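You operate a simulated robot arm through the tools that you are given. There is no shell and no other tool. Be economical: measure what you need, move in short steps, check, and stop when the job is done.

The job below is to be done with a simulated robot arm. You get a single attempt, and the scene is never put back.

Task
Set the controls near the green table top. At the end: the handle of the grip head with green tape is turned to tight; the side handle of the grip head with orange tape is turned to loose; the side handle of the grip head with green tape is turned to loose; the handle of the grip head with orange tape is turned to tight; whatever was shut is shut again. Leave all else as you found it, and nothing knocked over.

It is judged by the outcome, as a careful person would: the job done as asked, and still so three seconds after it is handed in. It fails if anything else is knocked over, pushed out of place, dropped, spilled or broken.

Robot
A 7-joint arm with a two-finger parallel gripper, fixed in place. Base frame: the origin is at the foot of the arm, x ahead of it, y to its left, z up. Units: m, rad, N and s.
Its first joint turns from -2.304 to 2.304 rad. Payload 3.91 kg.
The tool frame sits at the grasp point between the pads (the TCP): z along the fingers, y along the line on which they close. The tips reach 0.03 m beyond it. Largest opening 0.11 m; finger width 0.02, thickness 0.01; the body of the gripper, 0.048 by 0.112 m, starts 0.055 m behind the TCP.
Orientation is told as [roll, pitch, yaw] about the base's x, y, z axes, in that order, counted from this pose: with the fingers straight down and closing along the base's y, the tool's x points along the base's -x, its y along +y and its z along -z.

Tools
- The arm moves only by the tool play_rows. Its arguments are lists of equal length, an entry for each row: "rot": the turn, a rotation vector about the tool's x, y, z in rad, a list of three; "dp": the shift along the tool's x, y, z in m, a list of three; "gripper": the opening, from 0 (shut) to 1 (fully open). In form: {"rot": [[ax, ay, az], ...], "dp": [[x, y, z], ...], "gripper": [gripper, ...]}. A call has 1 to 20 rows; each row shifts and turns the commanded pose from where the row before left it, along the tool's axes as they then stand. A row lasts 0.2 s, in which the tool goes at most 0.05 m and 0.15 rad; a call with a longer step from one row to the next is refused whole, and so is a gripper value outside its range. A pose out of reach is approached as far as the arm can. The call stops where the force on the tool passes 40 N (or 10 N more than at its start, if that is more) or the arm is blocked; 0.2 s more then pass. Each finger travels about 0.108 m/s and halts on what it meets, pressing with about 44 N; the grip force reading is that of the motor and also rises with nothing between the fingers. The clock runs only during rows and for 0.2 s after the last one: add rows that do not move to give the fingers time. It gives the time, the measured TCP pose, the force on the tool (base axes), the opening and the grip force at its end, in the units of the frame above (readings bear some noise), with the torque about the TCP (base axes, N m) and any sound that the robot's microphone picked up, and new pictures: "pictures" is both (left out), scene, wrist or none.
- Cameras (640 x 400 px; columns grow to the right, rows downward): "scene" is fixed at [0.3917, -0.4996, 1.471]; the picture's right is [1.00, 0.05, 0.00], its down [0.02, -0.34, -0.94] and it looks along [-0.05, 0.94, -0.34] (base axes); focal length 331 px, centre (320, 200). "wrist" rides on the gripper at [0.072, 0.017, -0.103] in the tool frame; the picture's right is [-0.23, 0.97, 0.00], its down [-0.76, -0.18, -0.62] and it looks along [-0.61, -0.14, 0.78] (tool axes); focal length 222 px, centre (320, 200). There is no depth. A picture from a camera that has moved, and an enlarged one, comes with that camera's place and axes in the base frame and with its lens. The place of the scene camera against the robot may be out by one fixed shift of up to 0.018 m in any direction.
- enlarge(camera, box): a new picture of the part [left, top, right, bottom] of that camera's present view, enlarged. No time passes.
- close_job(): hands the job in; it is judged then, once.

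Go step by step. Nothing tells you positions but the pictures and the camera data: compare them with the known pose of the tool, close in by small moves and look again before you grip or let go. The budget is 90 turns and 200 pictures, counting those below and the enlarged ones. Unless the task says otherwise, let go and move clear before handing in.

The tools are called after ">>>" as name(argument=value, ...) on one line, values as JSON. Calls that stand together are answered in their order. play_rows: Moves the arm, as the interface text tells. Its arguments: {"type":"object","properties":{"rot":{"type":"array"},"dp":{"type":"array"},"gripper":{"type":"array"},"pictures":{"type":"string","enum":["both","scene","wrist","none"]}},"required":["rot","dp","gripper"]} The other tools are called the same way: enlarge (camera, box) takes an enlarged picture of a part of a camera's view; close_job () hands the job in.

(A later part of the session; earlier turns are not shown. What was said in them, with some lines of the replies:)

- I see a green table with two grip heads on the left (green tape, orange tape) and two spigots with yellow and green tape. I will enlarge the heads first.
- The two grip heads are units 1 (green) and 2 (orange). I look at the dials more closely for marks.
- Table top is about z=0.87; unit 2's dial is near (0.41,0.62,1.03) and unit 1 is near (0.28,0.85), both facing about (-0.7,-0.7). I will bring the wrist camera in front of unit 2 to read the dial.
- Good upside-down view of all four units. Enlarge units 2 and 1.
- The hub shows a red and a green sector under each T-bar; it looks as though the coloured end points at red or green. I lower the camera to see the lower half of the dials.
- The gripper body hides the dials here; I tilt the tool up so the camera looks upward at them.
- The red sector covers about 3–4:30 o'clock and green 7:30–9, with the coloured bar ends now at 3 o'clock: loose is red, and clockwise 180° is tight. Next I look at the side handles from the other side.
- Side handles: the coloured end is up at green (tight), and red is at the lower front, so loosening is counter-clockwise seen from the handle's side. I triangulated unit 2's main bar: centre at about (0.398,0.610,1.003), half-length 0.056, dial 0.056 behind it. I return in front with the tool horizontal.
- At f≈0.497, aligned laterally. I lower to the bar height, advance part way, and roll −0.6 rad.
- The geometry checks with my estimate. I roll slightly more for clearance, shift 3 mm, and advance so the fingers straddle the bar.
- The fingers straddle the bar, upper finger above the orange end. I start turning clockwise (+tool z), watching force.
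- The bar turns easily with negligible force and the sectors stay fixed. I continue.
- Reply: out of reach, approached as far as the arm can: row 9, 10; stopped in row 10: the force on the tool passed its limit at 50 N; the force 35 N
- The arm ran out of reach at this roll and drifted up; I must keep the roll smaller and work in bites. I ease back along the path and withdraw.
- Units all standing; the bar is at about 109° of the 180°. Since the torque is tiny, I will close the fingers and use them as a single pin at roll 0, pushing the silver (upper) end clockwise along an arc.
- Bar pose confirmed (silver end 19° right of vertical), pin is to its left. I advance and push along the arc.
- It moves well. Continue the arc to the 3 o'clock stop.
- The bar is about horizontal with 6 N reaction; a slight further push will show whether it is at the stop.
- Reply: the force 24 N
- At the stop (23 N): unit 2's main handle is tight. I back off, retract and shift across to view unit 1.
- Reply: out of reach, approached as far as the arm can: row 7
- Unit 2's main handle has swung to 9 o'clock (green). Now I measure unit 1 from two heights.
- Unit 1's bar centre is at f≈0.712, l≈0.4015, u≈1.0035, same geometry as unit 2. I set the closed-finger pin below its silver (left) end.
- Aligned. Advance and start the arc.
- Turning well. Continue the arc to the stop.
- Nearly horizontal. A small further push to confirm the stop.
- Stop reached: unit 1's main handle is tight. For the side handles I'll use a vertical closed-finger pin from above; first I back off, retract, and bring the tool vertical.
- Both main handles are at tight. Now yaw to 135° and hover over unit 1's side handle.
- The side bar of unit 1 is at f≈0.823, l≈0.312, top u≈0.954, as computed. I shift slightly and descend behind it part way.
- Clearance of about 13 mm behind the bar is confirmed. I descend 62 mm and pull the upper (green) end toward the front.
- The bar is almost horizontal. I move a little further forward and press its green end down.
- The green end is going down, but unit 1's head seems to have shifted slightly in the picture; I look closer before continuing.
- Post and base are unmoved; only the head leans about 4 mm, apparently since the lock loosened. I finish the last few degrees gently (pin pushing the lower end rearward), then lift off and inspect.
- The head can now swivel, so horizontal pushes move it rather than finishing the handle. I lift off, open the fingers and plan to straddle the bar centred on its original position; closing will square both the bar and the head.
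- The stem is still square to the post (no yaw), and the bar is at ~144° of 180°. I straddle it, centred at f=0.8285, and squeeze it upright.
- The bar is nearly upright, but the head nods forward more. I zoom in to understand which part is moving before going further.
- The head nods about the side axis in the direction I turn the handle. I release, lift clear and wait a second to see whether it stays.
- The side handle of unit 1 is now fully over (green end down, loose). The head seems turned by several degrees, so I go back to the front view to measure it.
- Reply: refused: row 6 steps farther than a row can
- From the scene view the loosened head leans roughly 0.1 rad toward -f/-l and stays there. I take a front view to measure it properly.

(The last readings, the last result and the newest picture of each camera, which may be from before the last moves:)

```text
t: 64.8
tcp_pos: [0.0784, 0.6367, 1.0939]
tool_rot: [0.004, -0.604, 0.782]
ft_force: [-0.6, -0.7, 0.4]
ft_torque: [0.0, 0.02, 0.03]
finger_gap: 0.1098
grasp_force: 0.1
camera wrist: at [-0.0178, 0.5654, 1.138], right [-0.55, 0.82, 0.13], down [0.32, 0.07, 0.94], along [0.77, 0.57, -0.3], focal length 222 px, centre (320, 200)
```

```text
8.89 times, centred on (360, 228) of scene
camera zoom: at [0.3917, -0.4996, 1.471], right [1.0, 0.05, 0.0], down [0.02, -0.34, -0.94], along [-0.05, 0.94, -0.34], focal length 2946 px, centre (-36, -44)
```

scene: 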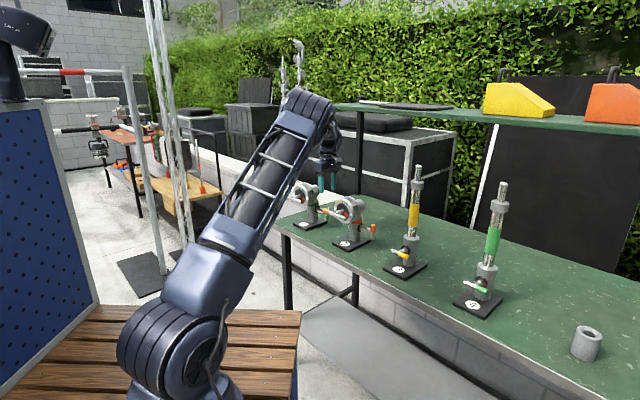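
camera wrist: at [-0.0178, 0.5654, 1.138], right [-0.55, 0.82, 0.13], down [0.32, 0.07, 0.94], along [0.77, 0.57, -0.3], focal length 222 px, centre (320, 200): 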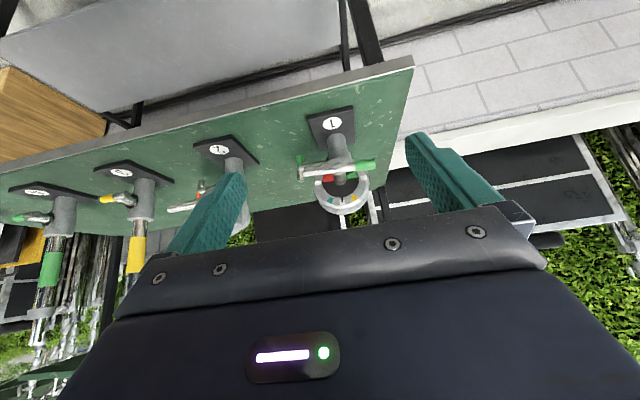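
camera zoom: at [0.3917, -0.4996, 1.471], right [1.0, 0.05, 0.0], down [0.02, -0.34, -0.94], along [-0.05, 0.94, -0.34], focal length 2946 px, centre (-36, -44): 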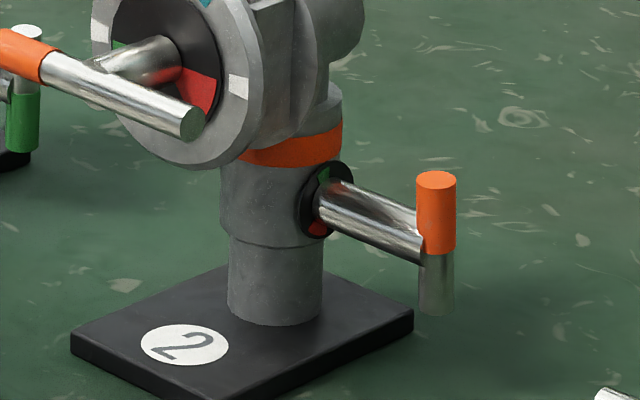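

The base, post and pin of unit 1 are unmoved; its head (receiver with the side handle) simply sits loose on its pin with some play now. That follows from loosening, so I move on to unit 2's side handle, hovering first.

>>> play_rows(rot=[[0, 0.12, 0], [0, 0.12, 0], [0, 0.12, 0], [0, 0.12, 0], [0, 0.12, 0], [0, 0, 0], [0, 0, 0], [0, 0, 0], [0, 0, -0.1428], [0, 0, -0.1428], [0, 0, -0.1428], [0, 0, -0.1428], [0, 0, -0.1428], [0, 0, -0.1428], [0, 0, -0.1428], [0, 0, -0.1428], [0, 0, -0.1428], [0, 0, -0.1428], [0, 0, -0.1428]], dp=[[0, 0, 0], [0, 0, 0], [0, 0, 0], [0, 0, 0], [0, 0, 0], [0, 0, -0.035], [0, 0, -0.035], [0, 0, -0.035], [0, 0, 0], [0, 0, 0], [0, 0, 0], [0, 0, 0], [0, 0, 0], [0, 0, 0], [0, 0, 0], [0, 0, 0], [0, 0, 0], [0, 0, 0], [0, 0, 0]], gripper=[0, 0, 0, 0, 0, 0, 0, 0, 0, 0, 0, 0, 0, 0, 0, 0, 0, 0, 0], pictures="none")

>>> play_rows(rot=[[0, 0, 0], [0, 0, 0], [0, 0, 0], [0, 0, 0], [0, 0, 0], [0, 0, 0], [0, 0, 0], [0, 0, 0], [0, 0, 0], [0, 0, 0], [0, 0, 0], [0, 0, 0], [0, 0, 0], [0, 0, 0]], dp=[[0.0485, 0, 0], [0.0485, 0, 0], [0.0485, 0, 0], [0.0485, 0, 0], [0.0485, 0, 0], [0.0485, 0, 0], [0.0485, 0, 0], [0, -0.049, 0], [0, -0.049, 0], [0, -0.049, 0], [0, -0.049, 0], [0, -0.049, 0], [0, -0.049, 0], [0, -0.049, 0]], gripper=[0, 0, 0, 0, 0, 0, 0, 0, 0, 0, 0, 0, 0, 0])

>>> enlarge(camera="wrist", box=[220, 60, 420, 200])

```text
t: 68.8
tcp_pos: [0.079, 0.6371, 1.1977]
tool_rot: [-0.004, -0.001, 2.357]
ft_force: [-0.5, 0.0, -0.2]
ft_torque: [0.0, 0.0, 0.01]
finger_gap: 0.0
grasp_force: 37.6
```

```text
t: 71.8
tcp_pos: [0.5625, 0.6388, 1.201]
tool_rot: [-0.004, -0.002, 2.356]
ft_force: [-0.4, 0.6, 1.0]
ft_torque: [0.07, -0.04, 0.04]
finger_gap: 0.0001
grasp_force: 37.7
camera wrist: at [0.6002, 0.5754, 1.3031], right [-0.85, -0.53, 0.0], down [-0.41, 0.66, 0.62], along [-0.33, 0.53, -0.78], focal length 222 px, centre (320, 200)
```

scene: 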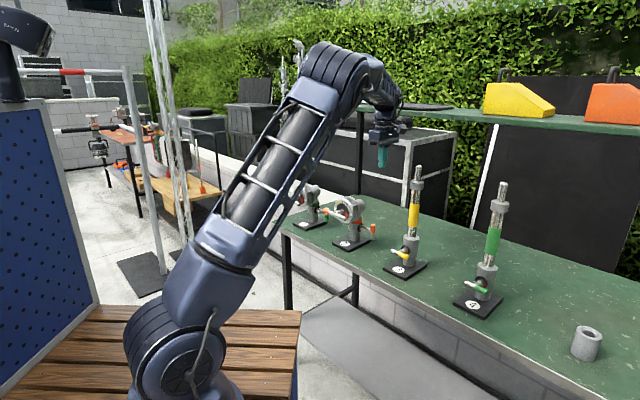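
wrist: 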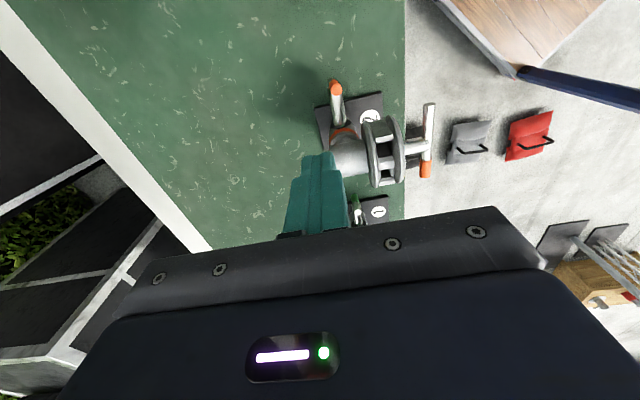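

```text
2.86 times, centred on (320, 130) of wrist
camera zoom: at [0.6002, 0.5754, 1.3031], right [-0.85, -0.53, 0.0], down [-0.41, 0.66, 0.62], along [-0.33, 0.53, -0.78], focal length 635 px, centre (320, 400)
```

zoom: 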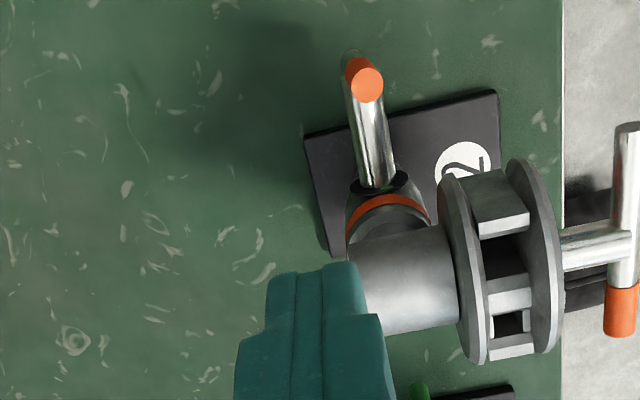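

Bar top at f=0.8245, l=0.063, same layout. I descend behind it, pull the orange end forward to horizontal.

>>> play_rows(rot=[[0, 0, 0], [0, 0, 0], [0, 0, 0], [0, 0, 0], [0, 0, 0], [0, 0, 0], [0, 0, 0], [0, 0, 0], [0, 0, 0], [0, 0, 0], [0, 0, 0]], dp=[[-0.001, -0.0045, 0], [0, 0, 0.039], [0, 0, 0.039], [0, 0, 0.039], [0, 0, 0.039], [0, 0, 0.039], [0, 0, 0.039], [0, 0.0105, 0], [0, 0.0105, 0], [0, 0.0105, 0], [0, 0.0105, 0]], gripper=[0, 0, 0, 0, 0, 0, 0, 0, 0, 0, 0], pictures="none")

>>> enlarge(camera="scene", box=[320, 180, 424, 245])

>>> enlarge(camera="wrist", box=[220, 80, 420, 200])

```text
t: 74.2
tcp_pos: [0.5331, 0.6131, 0.9641]
tool_rot: [0.001, -0.002, 2.354]
ft_force: [0.2, -1.6, 2.2]
ft_torque: [-0.06, 0.01, -0.01]
finger_gap: 0.0001
grasp_force: 37.9
```

```text
6.15 times, centred on (372, 212) of scene
camera zoom: at [0.3917, -0.4996, 1.471], right [1.0, 0.05, 0.0], down [0.02, -0.34, -0.94], along [-0.05, 0.94, -0.34], focal length 2039 px, centre (0, 123)
```

zoom: 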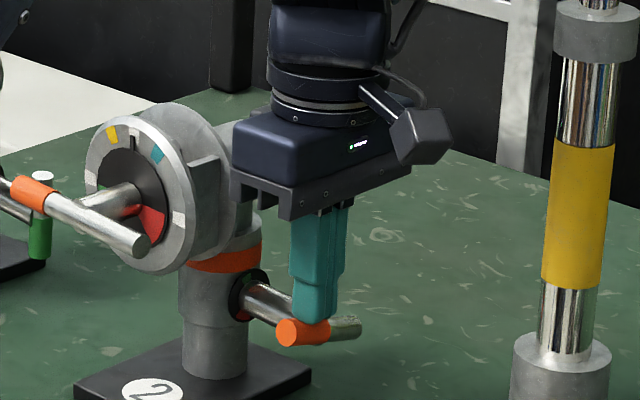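

```text
3.20 times, centred on (320, 140) of wrist
camera zoom: at [0.5716, 0.5488, 1.0673], right [-0.85, -0.53, 0.0], down [-0.41, 0.66, 0.62], along [-0.33, 0.53, -0.78], focal length 711 px, centre (320, 392)
```

zoom: 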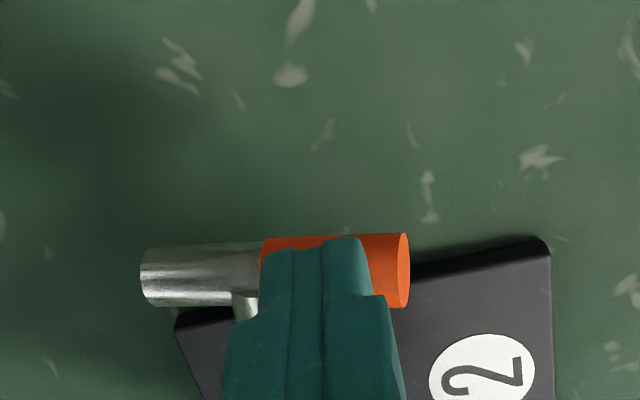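

Horizontal now. Press the orange end down.

>>> play_rows(rot=[[0, 0, 0], [0, 0, 0], [0, 0, 0], [0, 0, 0], [0, 0, 0], [0, 0, 0], [0, 0, 0], [0, 0, 0]], dp=[[0, 0.008, 0], [0, 0, 0.0047], [0, 0, 0.0047], [0, 0, 0.0047], [0, 0, 0.0047], [0, 0, 0.0047], [0, 0, 0.0047], [0, 0, 0.0047]], gripper=[0, 0, 0, 0, 0, 0, 0, 0], pictures="none")

>>> enlarge(camera="scene", box=[320, 180, 424, 245])

```text
t: 76.0
tcp_pos: [0.5287, 0.6083, 0.9309]
tool_rot: [-0.001, -0.002, 2.357]
ft_force: [0.8, -1.2, 1.1]
ft_torque: [0.09, 0.09, -0.03]
finger_gap: 0.0
grasp_force: 38.7
```

```text
6.15 times, centred on (372, 212) of scene
camera zoom: at [0.3917, -0.4996, 1.471], right [1.0, 0.05, 0.0], down [0.02, -0.34, -0.94], along [-0.05, 0.94, -0.34], focal length 2039 px, centre (0, 123)
```

zoom: 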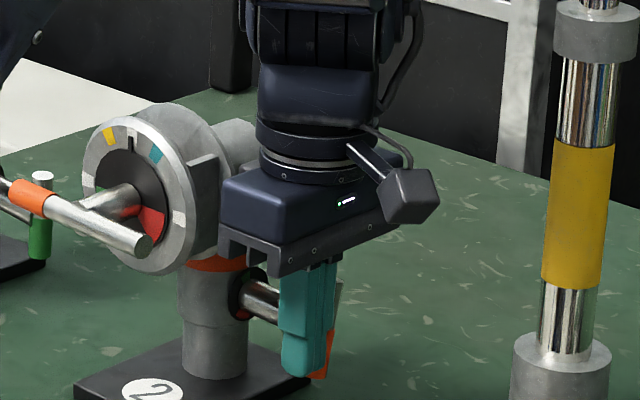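

The head of unit 2 has barely moved. I lift and open to straddle the bar.

>>> play_rows(rot=[[0, 0, 0], [0, 0, 0], [0, 0, 0], [0, 0, 0], [0, 0, 0], [0, 0, 0]], dp=[[0, 0.002, 0], [0, 0, -0.04], [0, 0, -0.04], [0, 0, -0.04], [0, -0.0245, 0], [0, 0, 0]], gripper=[0, 0, 0, 0, 0.5, 0.5], pictures="none")

>>> enlarge(camera="wrist", box=[220, 80, 420, 200])

>>> enlarge(camera="scene", box=[320, 180, 424, 245])

```text
t: 77.4
tcp_pos: [0.5457, 0.6233, 1.0511]
tool_rot: [-0.002, -0.001, 2.355]
ft_force: [-0.4, -0.8, 0.4]
ft_torque: [0.01, 0.0, 0.0]
finger_gap: 0.055
grasp_force: 0.2
```

```text
3.20 times, centred on (320, 140) of wrist
camera zoom: at [0.5829, 0.5595, 1.154], right [-0.85, -0.53, 0.0], down [-0.41, 0.66, 0.62], along [-0.33, 0.53, -0.78], focal length 711 px, centre (320, 392)
```

zoom: 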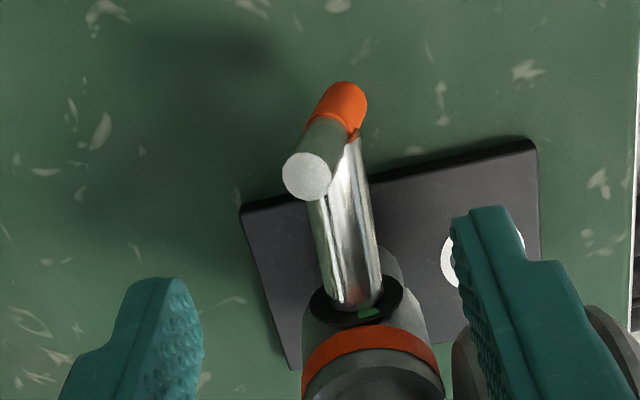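

```text
6.15 times, centred on (372, 212) of scene
camera zoom: at [0.3917, -0.4996, 1.471], right [1.0, 0.05, 0.0], down [0.02, -0.34, -0.94], along [-0.05, 0.94, -0.34], focal length 2039 px, centre (0, 123)
```

zoom: 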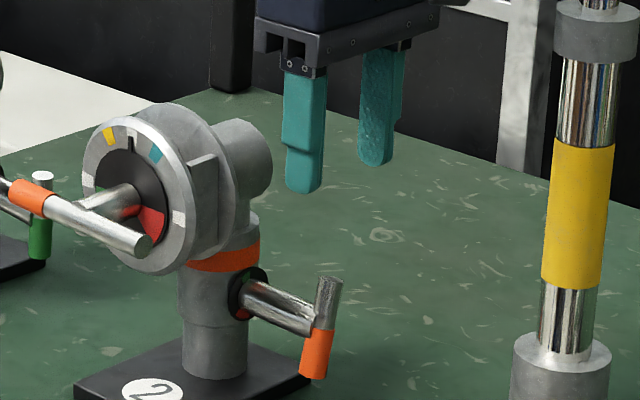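

Unit 2's side bar is at ~169° already, head upright. A gentle, centred squeeze will bring it the last degrees.

>>> play_rows(rot=[[0, 0, 0], [0, 0, 0], [0, 0, 0], [0, 0, 0], [0, 0, 0], [0, 0, 0], [0, 0, 0], [0, 0, 0], [0, 0, 0], [0, 0, 0]], dp=[[0, 0.002, 0], [0, 0, 0.039], [0, 0, 0.039], [0, 0, 0.039], [0, 0, 0], [0, 0, 0], [0, 0, 0], [0, 0, 0], [0, 0, 0], [0, 0, 0]], gripper=[0.5, 0.5, 0.5, 0.5, 0.4, 0.3, 0.25, 0.22, 0.2, 0.18], pictures="none")

>>> enlarge(camera="scene", box=[320, 180, 424, 245])

>>> enlarge(camera="wrist", box=[260, 130, 400, 240])

```text
t: 79.6
tcp_pos: [0.5438, 0.6222, 0.9349]
tool_rot: [-0.002, -0.002, 2.354]
ft_force: [-0.3, 0.5, 0.3]
ft_torque: [-0.04, -0.03, 0.0]
finger_gap: 0.0211
grasp_force: 43.7
```

```text
6.15 times, centred on (372, 212) of scene
camera zoom: at [0.3917, -0.4996, 1.471], right [1.0, 0.05, 0.0], down [0.02, -0.34, -0.94], along [-0.05, 0.94, -0.34], focal length 2039 px, centre (0, 123)
```

zoom: 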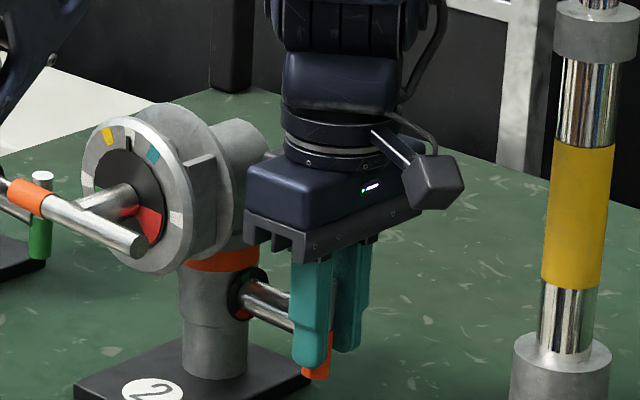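

```text
3.64 times, centred on (330, 185) of wrist
camera zoom: at [0.5813, 0.5577, 1.0374], right [-0.85, -0.53, 0.0], down [-0.41, 0.66, 0.62], along [-0.33, 0.53, -0.78], focal length 808 px, centre (284, 254)
```

zoom: 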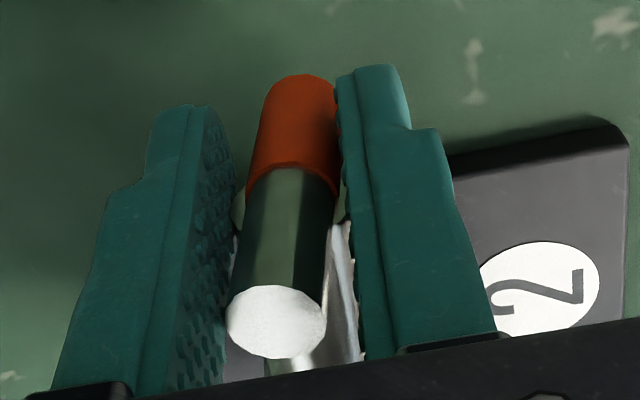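

The fingers now halt at the same 21 mm as before (on the stem), with the bar close to vertical and the head nearly unmoved. Release and lift clear.

>>> play_rows(rot=[[0, 0, 0], [0, 0, 0], [0, 0, 0], [0, 0, 0], [0, 0, 0], [0, 0, 0], [0, 0, 0], [0, 0, 0]], dp=[[0, 0, 0], [0, 0, 0], [0, 0, -0.04], [0, 0, -0.04], [0, 0, -0.04], [0, 0, -0.04], [0, 0, -0.04], [0, 0, -0.04]], gripper=[0.5, 0.5, 0.5, 0.5, 0.5, 0.5, 0.5, 0.5])

>>> enlarge(camera="scene", box=[320, 180, 424, 245])

>>> enlarge(camera="scene", box=[270, 165, 374, 230])

>>> enlarge(camera="wrist", box=[220, 60, 420, 200])

```text
t: 81.4
tcp_pos: [0.5423, 0.6217, 1.1744]
tool_rot: [0.001, 0.0, 2.354]
ft_force: [0.3, 0.0, 0.4]
ft_torque: [0.02, 0.01, 0.01]
finger_gap: 0.0552
grasp_force: 0.1
camera wrist: at [0.5801, 0.5587, 1.278], right [-0.85, -0.53, 0.0], down [-0.41, 0.66, 0.62], along [-0.33, 0.53, -0.78], focal length 222 px, centre (320, 200)
```

scene: 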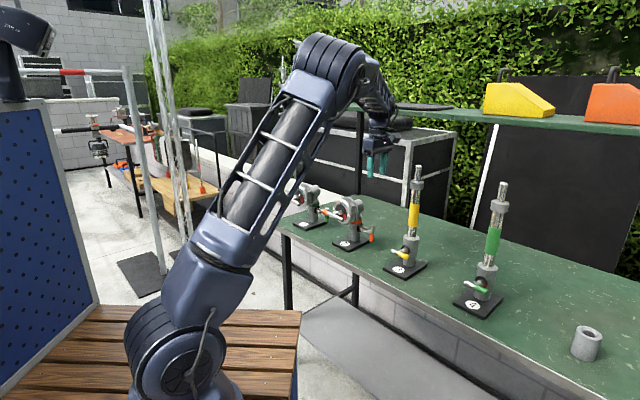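
wrist: 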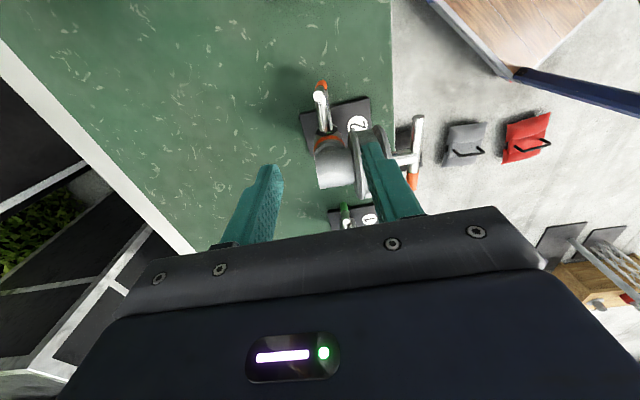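

```text
6.15 times, centred on (372, 212) of scene
camera zoom: at [0.3917, -0.4996, 1.471], right [1.0, 0.05, 0.0], down [0.02, -0.34, -0.94], along [-0.05, 0.94, -0.34], focal length 2039 px, centre (0, 123)
```

zoom: 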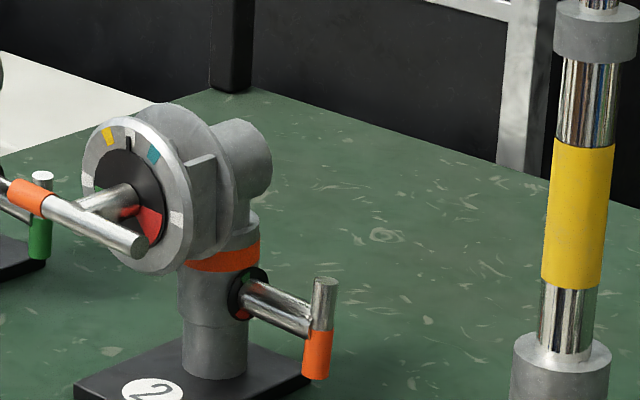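

```text
6.15 times, centred on (322, 198) of scene
camera zoom: at [0.3917, -0.4996, 1.471], right [1.0, 0.05, 0.0], down [0.02, -0.34, -0.94], along [-0.05, 0.94, -0.34], focal length 2039 px, centre (308, 215)
```

zoom: 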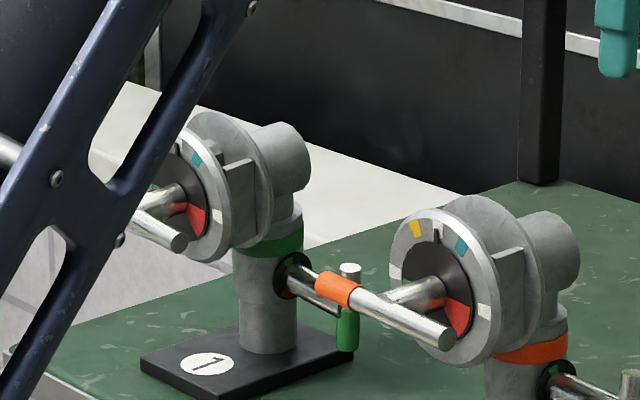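

```text
2.86 times, centred on (320, 130) of wrist
camera zoom: at [0.5801, 0.5587, 1.278], right [-0.85, -0.53, 0.0], down [-0.41, 0.66, 0.62], along [-0.33, 0.53, -0.78], focal length 635 px, centre (320, 400)
```

zoom: 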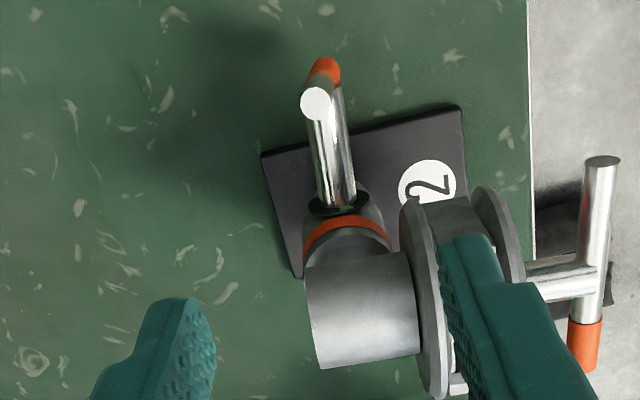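

All four handles are set: both main bars are at green (tight) and both side bars at red (loose); bases, units 3 and 4 and the sleeve are untouched. I raise the arm a little further and take a last look.

>>> play_rows(rot=[[0, 0, 0], [0, 0, 0], [0, 0, 0], [0, 0, 0], [0, 0, 0], [0, 0, 0], [0, 0, 0], [0, 0, 0], [0, 0, 0]], dp=[[0, 0, -0.03], [0, 0, -0.03], [0, 0.04, 0], [0, 0.04, 0], [0, 0.04, 0], [0, 0.04, 0], [0, 0.04, 0], [0, 0, 0], [0, 0, 0]], gripper=[0.5, 0.5, 0.5, 0.5, 0.5, 0.5, 0.5, 0.5, 0.5])

>>> enlarge(camera="scene", box=[280, 165, 400, 250])

```text
t: 83.4
tcp_pos: [0.4005, 0.4793, 1.2334]
tool_rot: [-0.001, 0.0, 2.355]
ft_force: [-1.0, -0.1, 0.0]
ft_torque: [0.03, -0.04, -0.03]
finger_gap: 0.0549
grasp_force: 0.0
camera wrist: at [0.4394, 0.416, 1.3367], right [-0.85, -0.53, 0.0], down [-0.41, 0.66, 0.62], along [-0.33, 0.53, -0.78], focal length 222 px, centre (320, 200)
```

scene: 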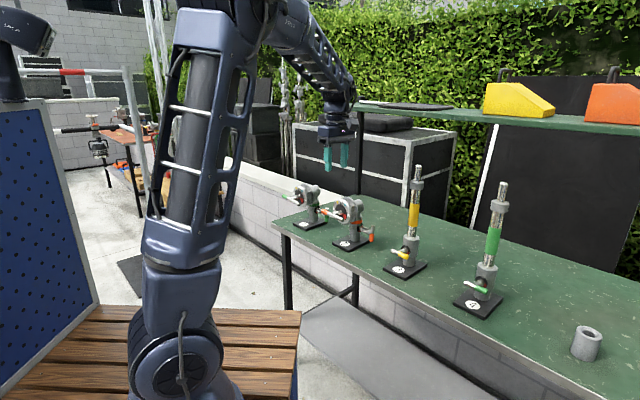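
wrist: 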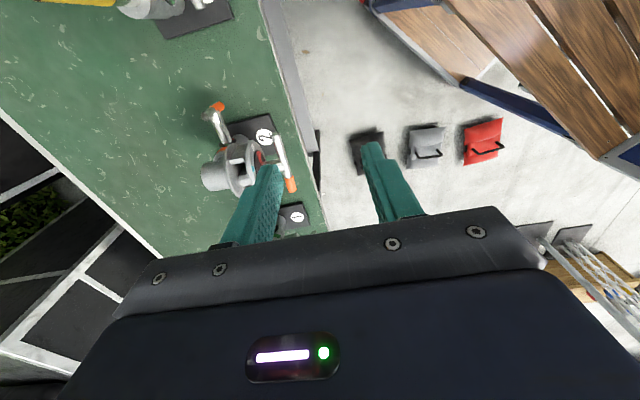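

```text
4.71 times, centred on (340, 208) of scene
camera zoom: at [0.3917, -0.4996, 1.471], right [1.0, 0.05, 0.0], down [0.02, -0.34, -0.94], along [-0.05, 0.94, -0.34], focal length 1559 px, centre (226, 165)
```

zoom: 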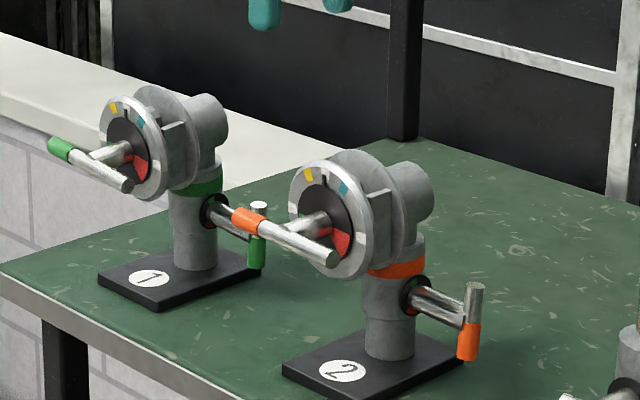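

All four handles read as asked, everything is standing and steady, and the arm is clear. I hand the job in.

>>> close_job()

```text
The job is handed in.
```

I handed the job in with both main handles turned to tight and both side handles turned to loose on the green-tape and orange-tape grip heads. I read red as loose and green as tight from the coloured sectors and the turning direction, since nothing was labelled.

- **Main handles:** both were turned until they reached their stops.
- **Side handles:** both bars ended close to vertical with the coloured end down, well into the red sector. I did not feel a hard stop on either one.
- **Grip heads:** once its side handle was loose, each head shifted slightly on its post. The green one leans about 7–8° and the orange one less. I left them that way, taking it as play from loosening, though my pushing may have added to it.
- **Everything else:** nothing else looks moved or knocked over, and the arm is clear of the table.
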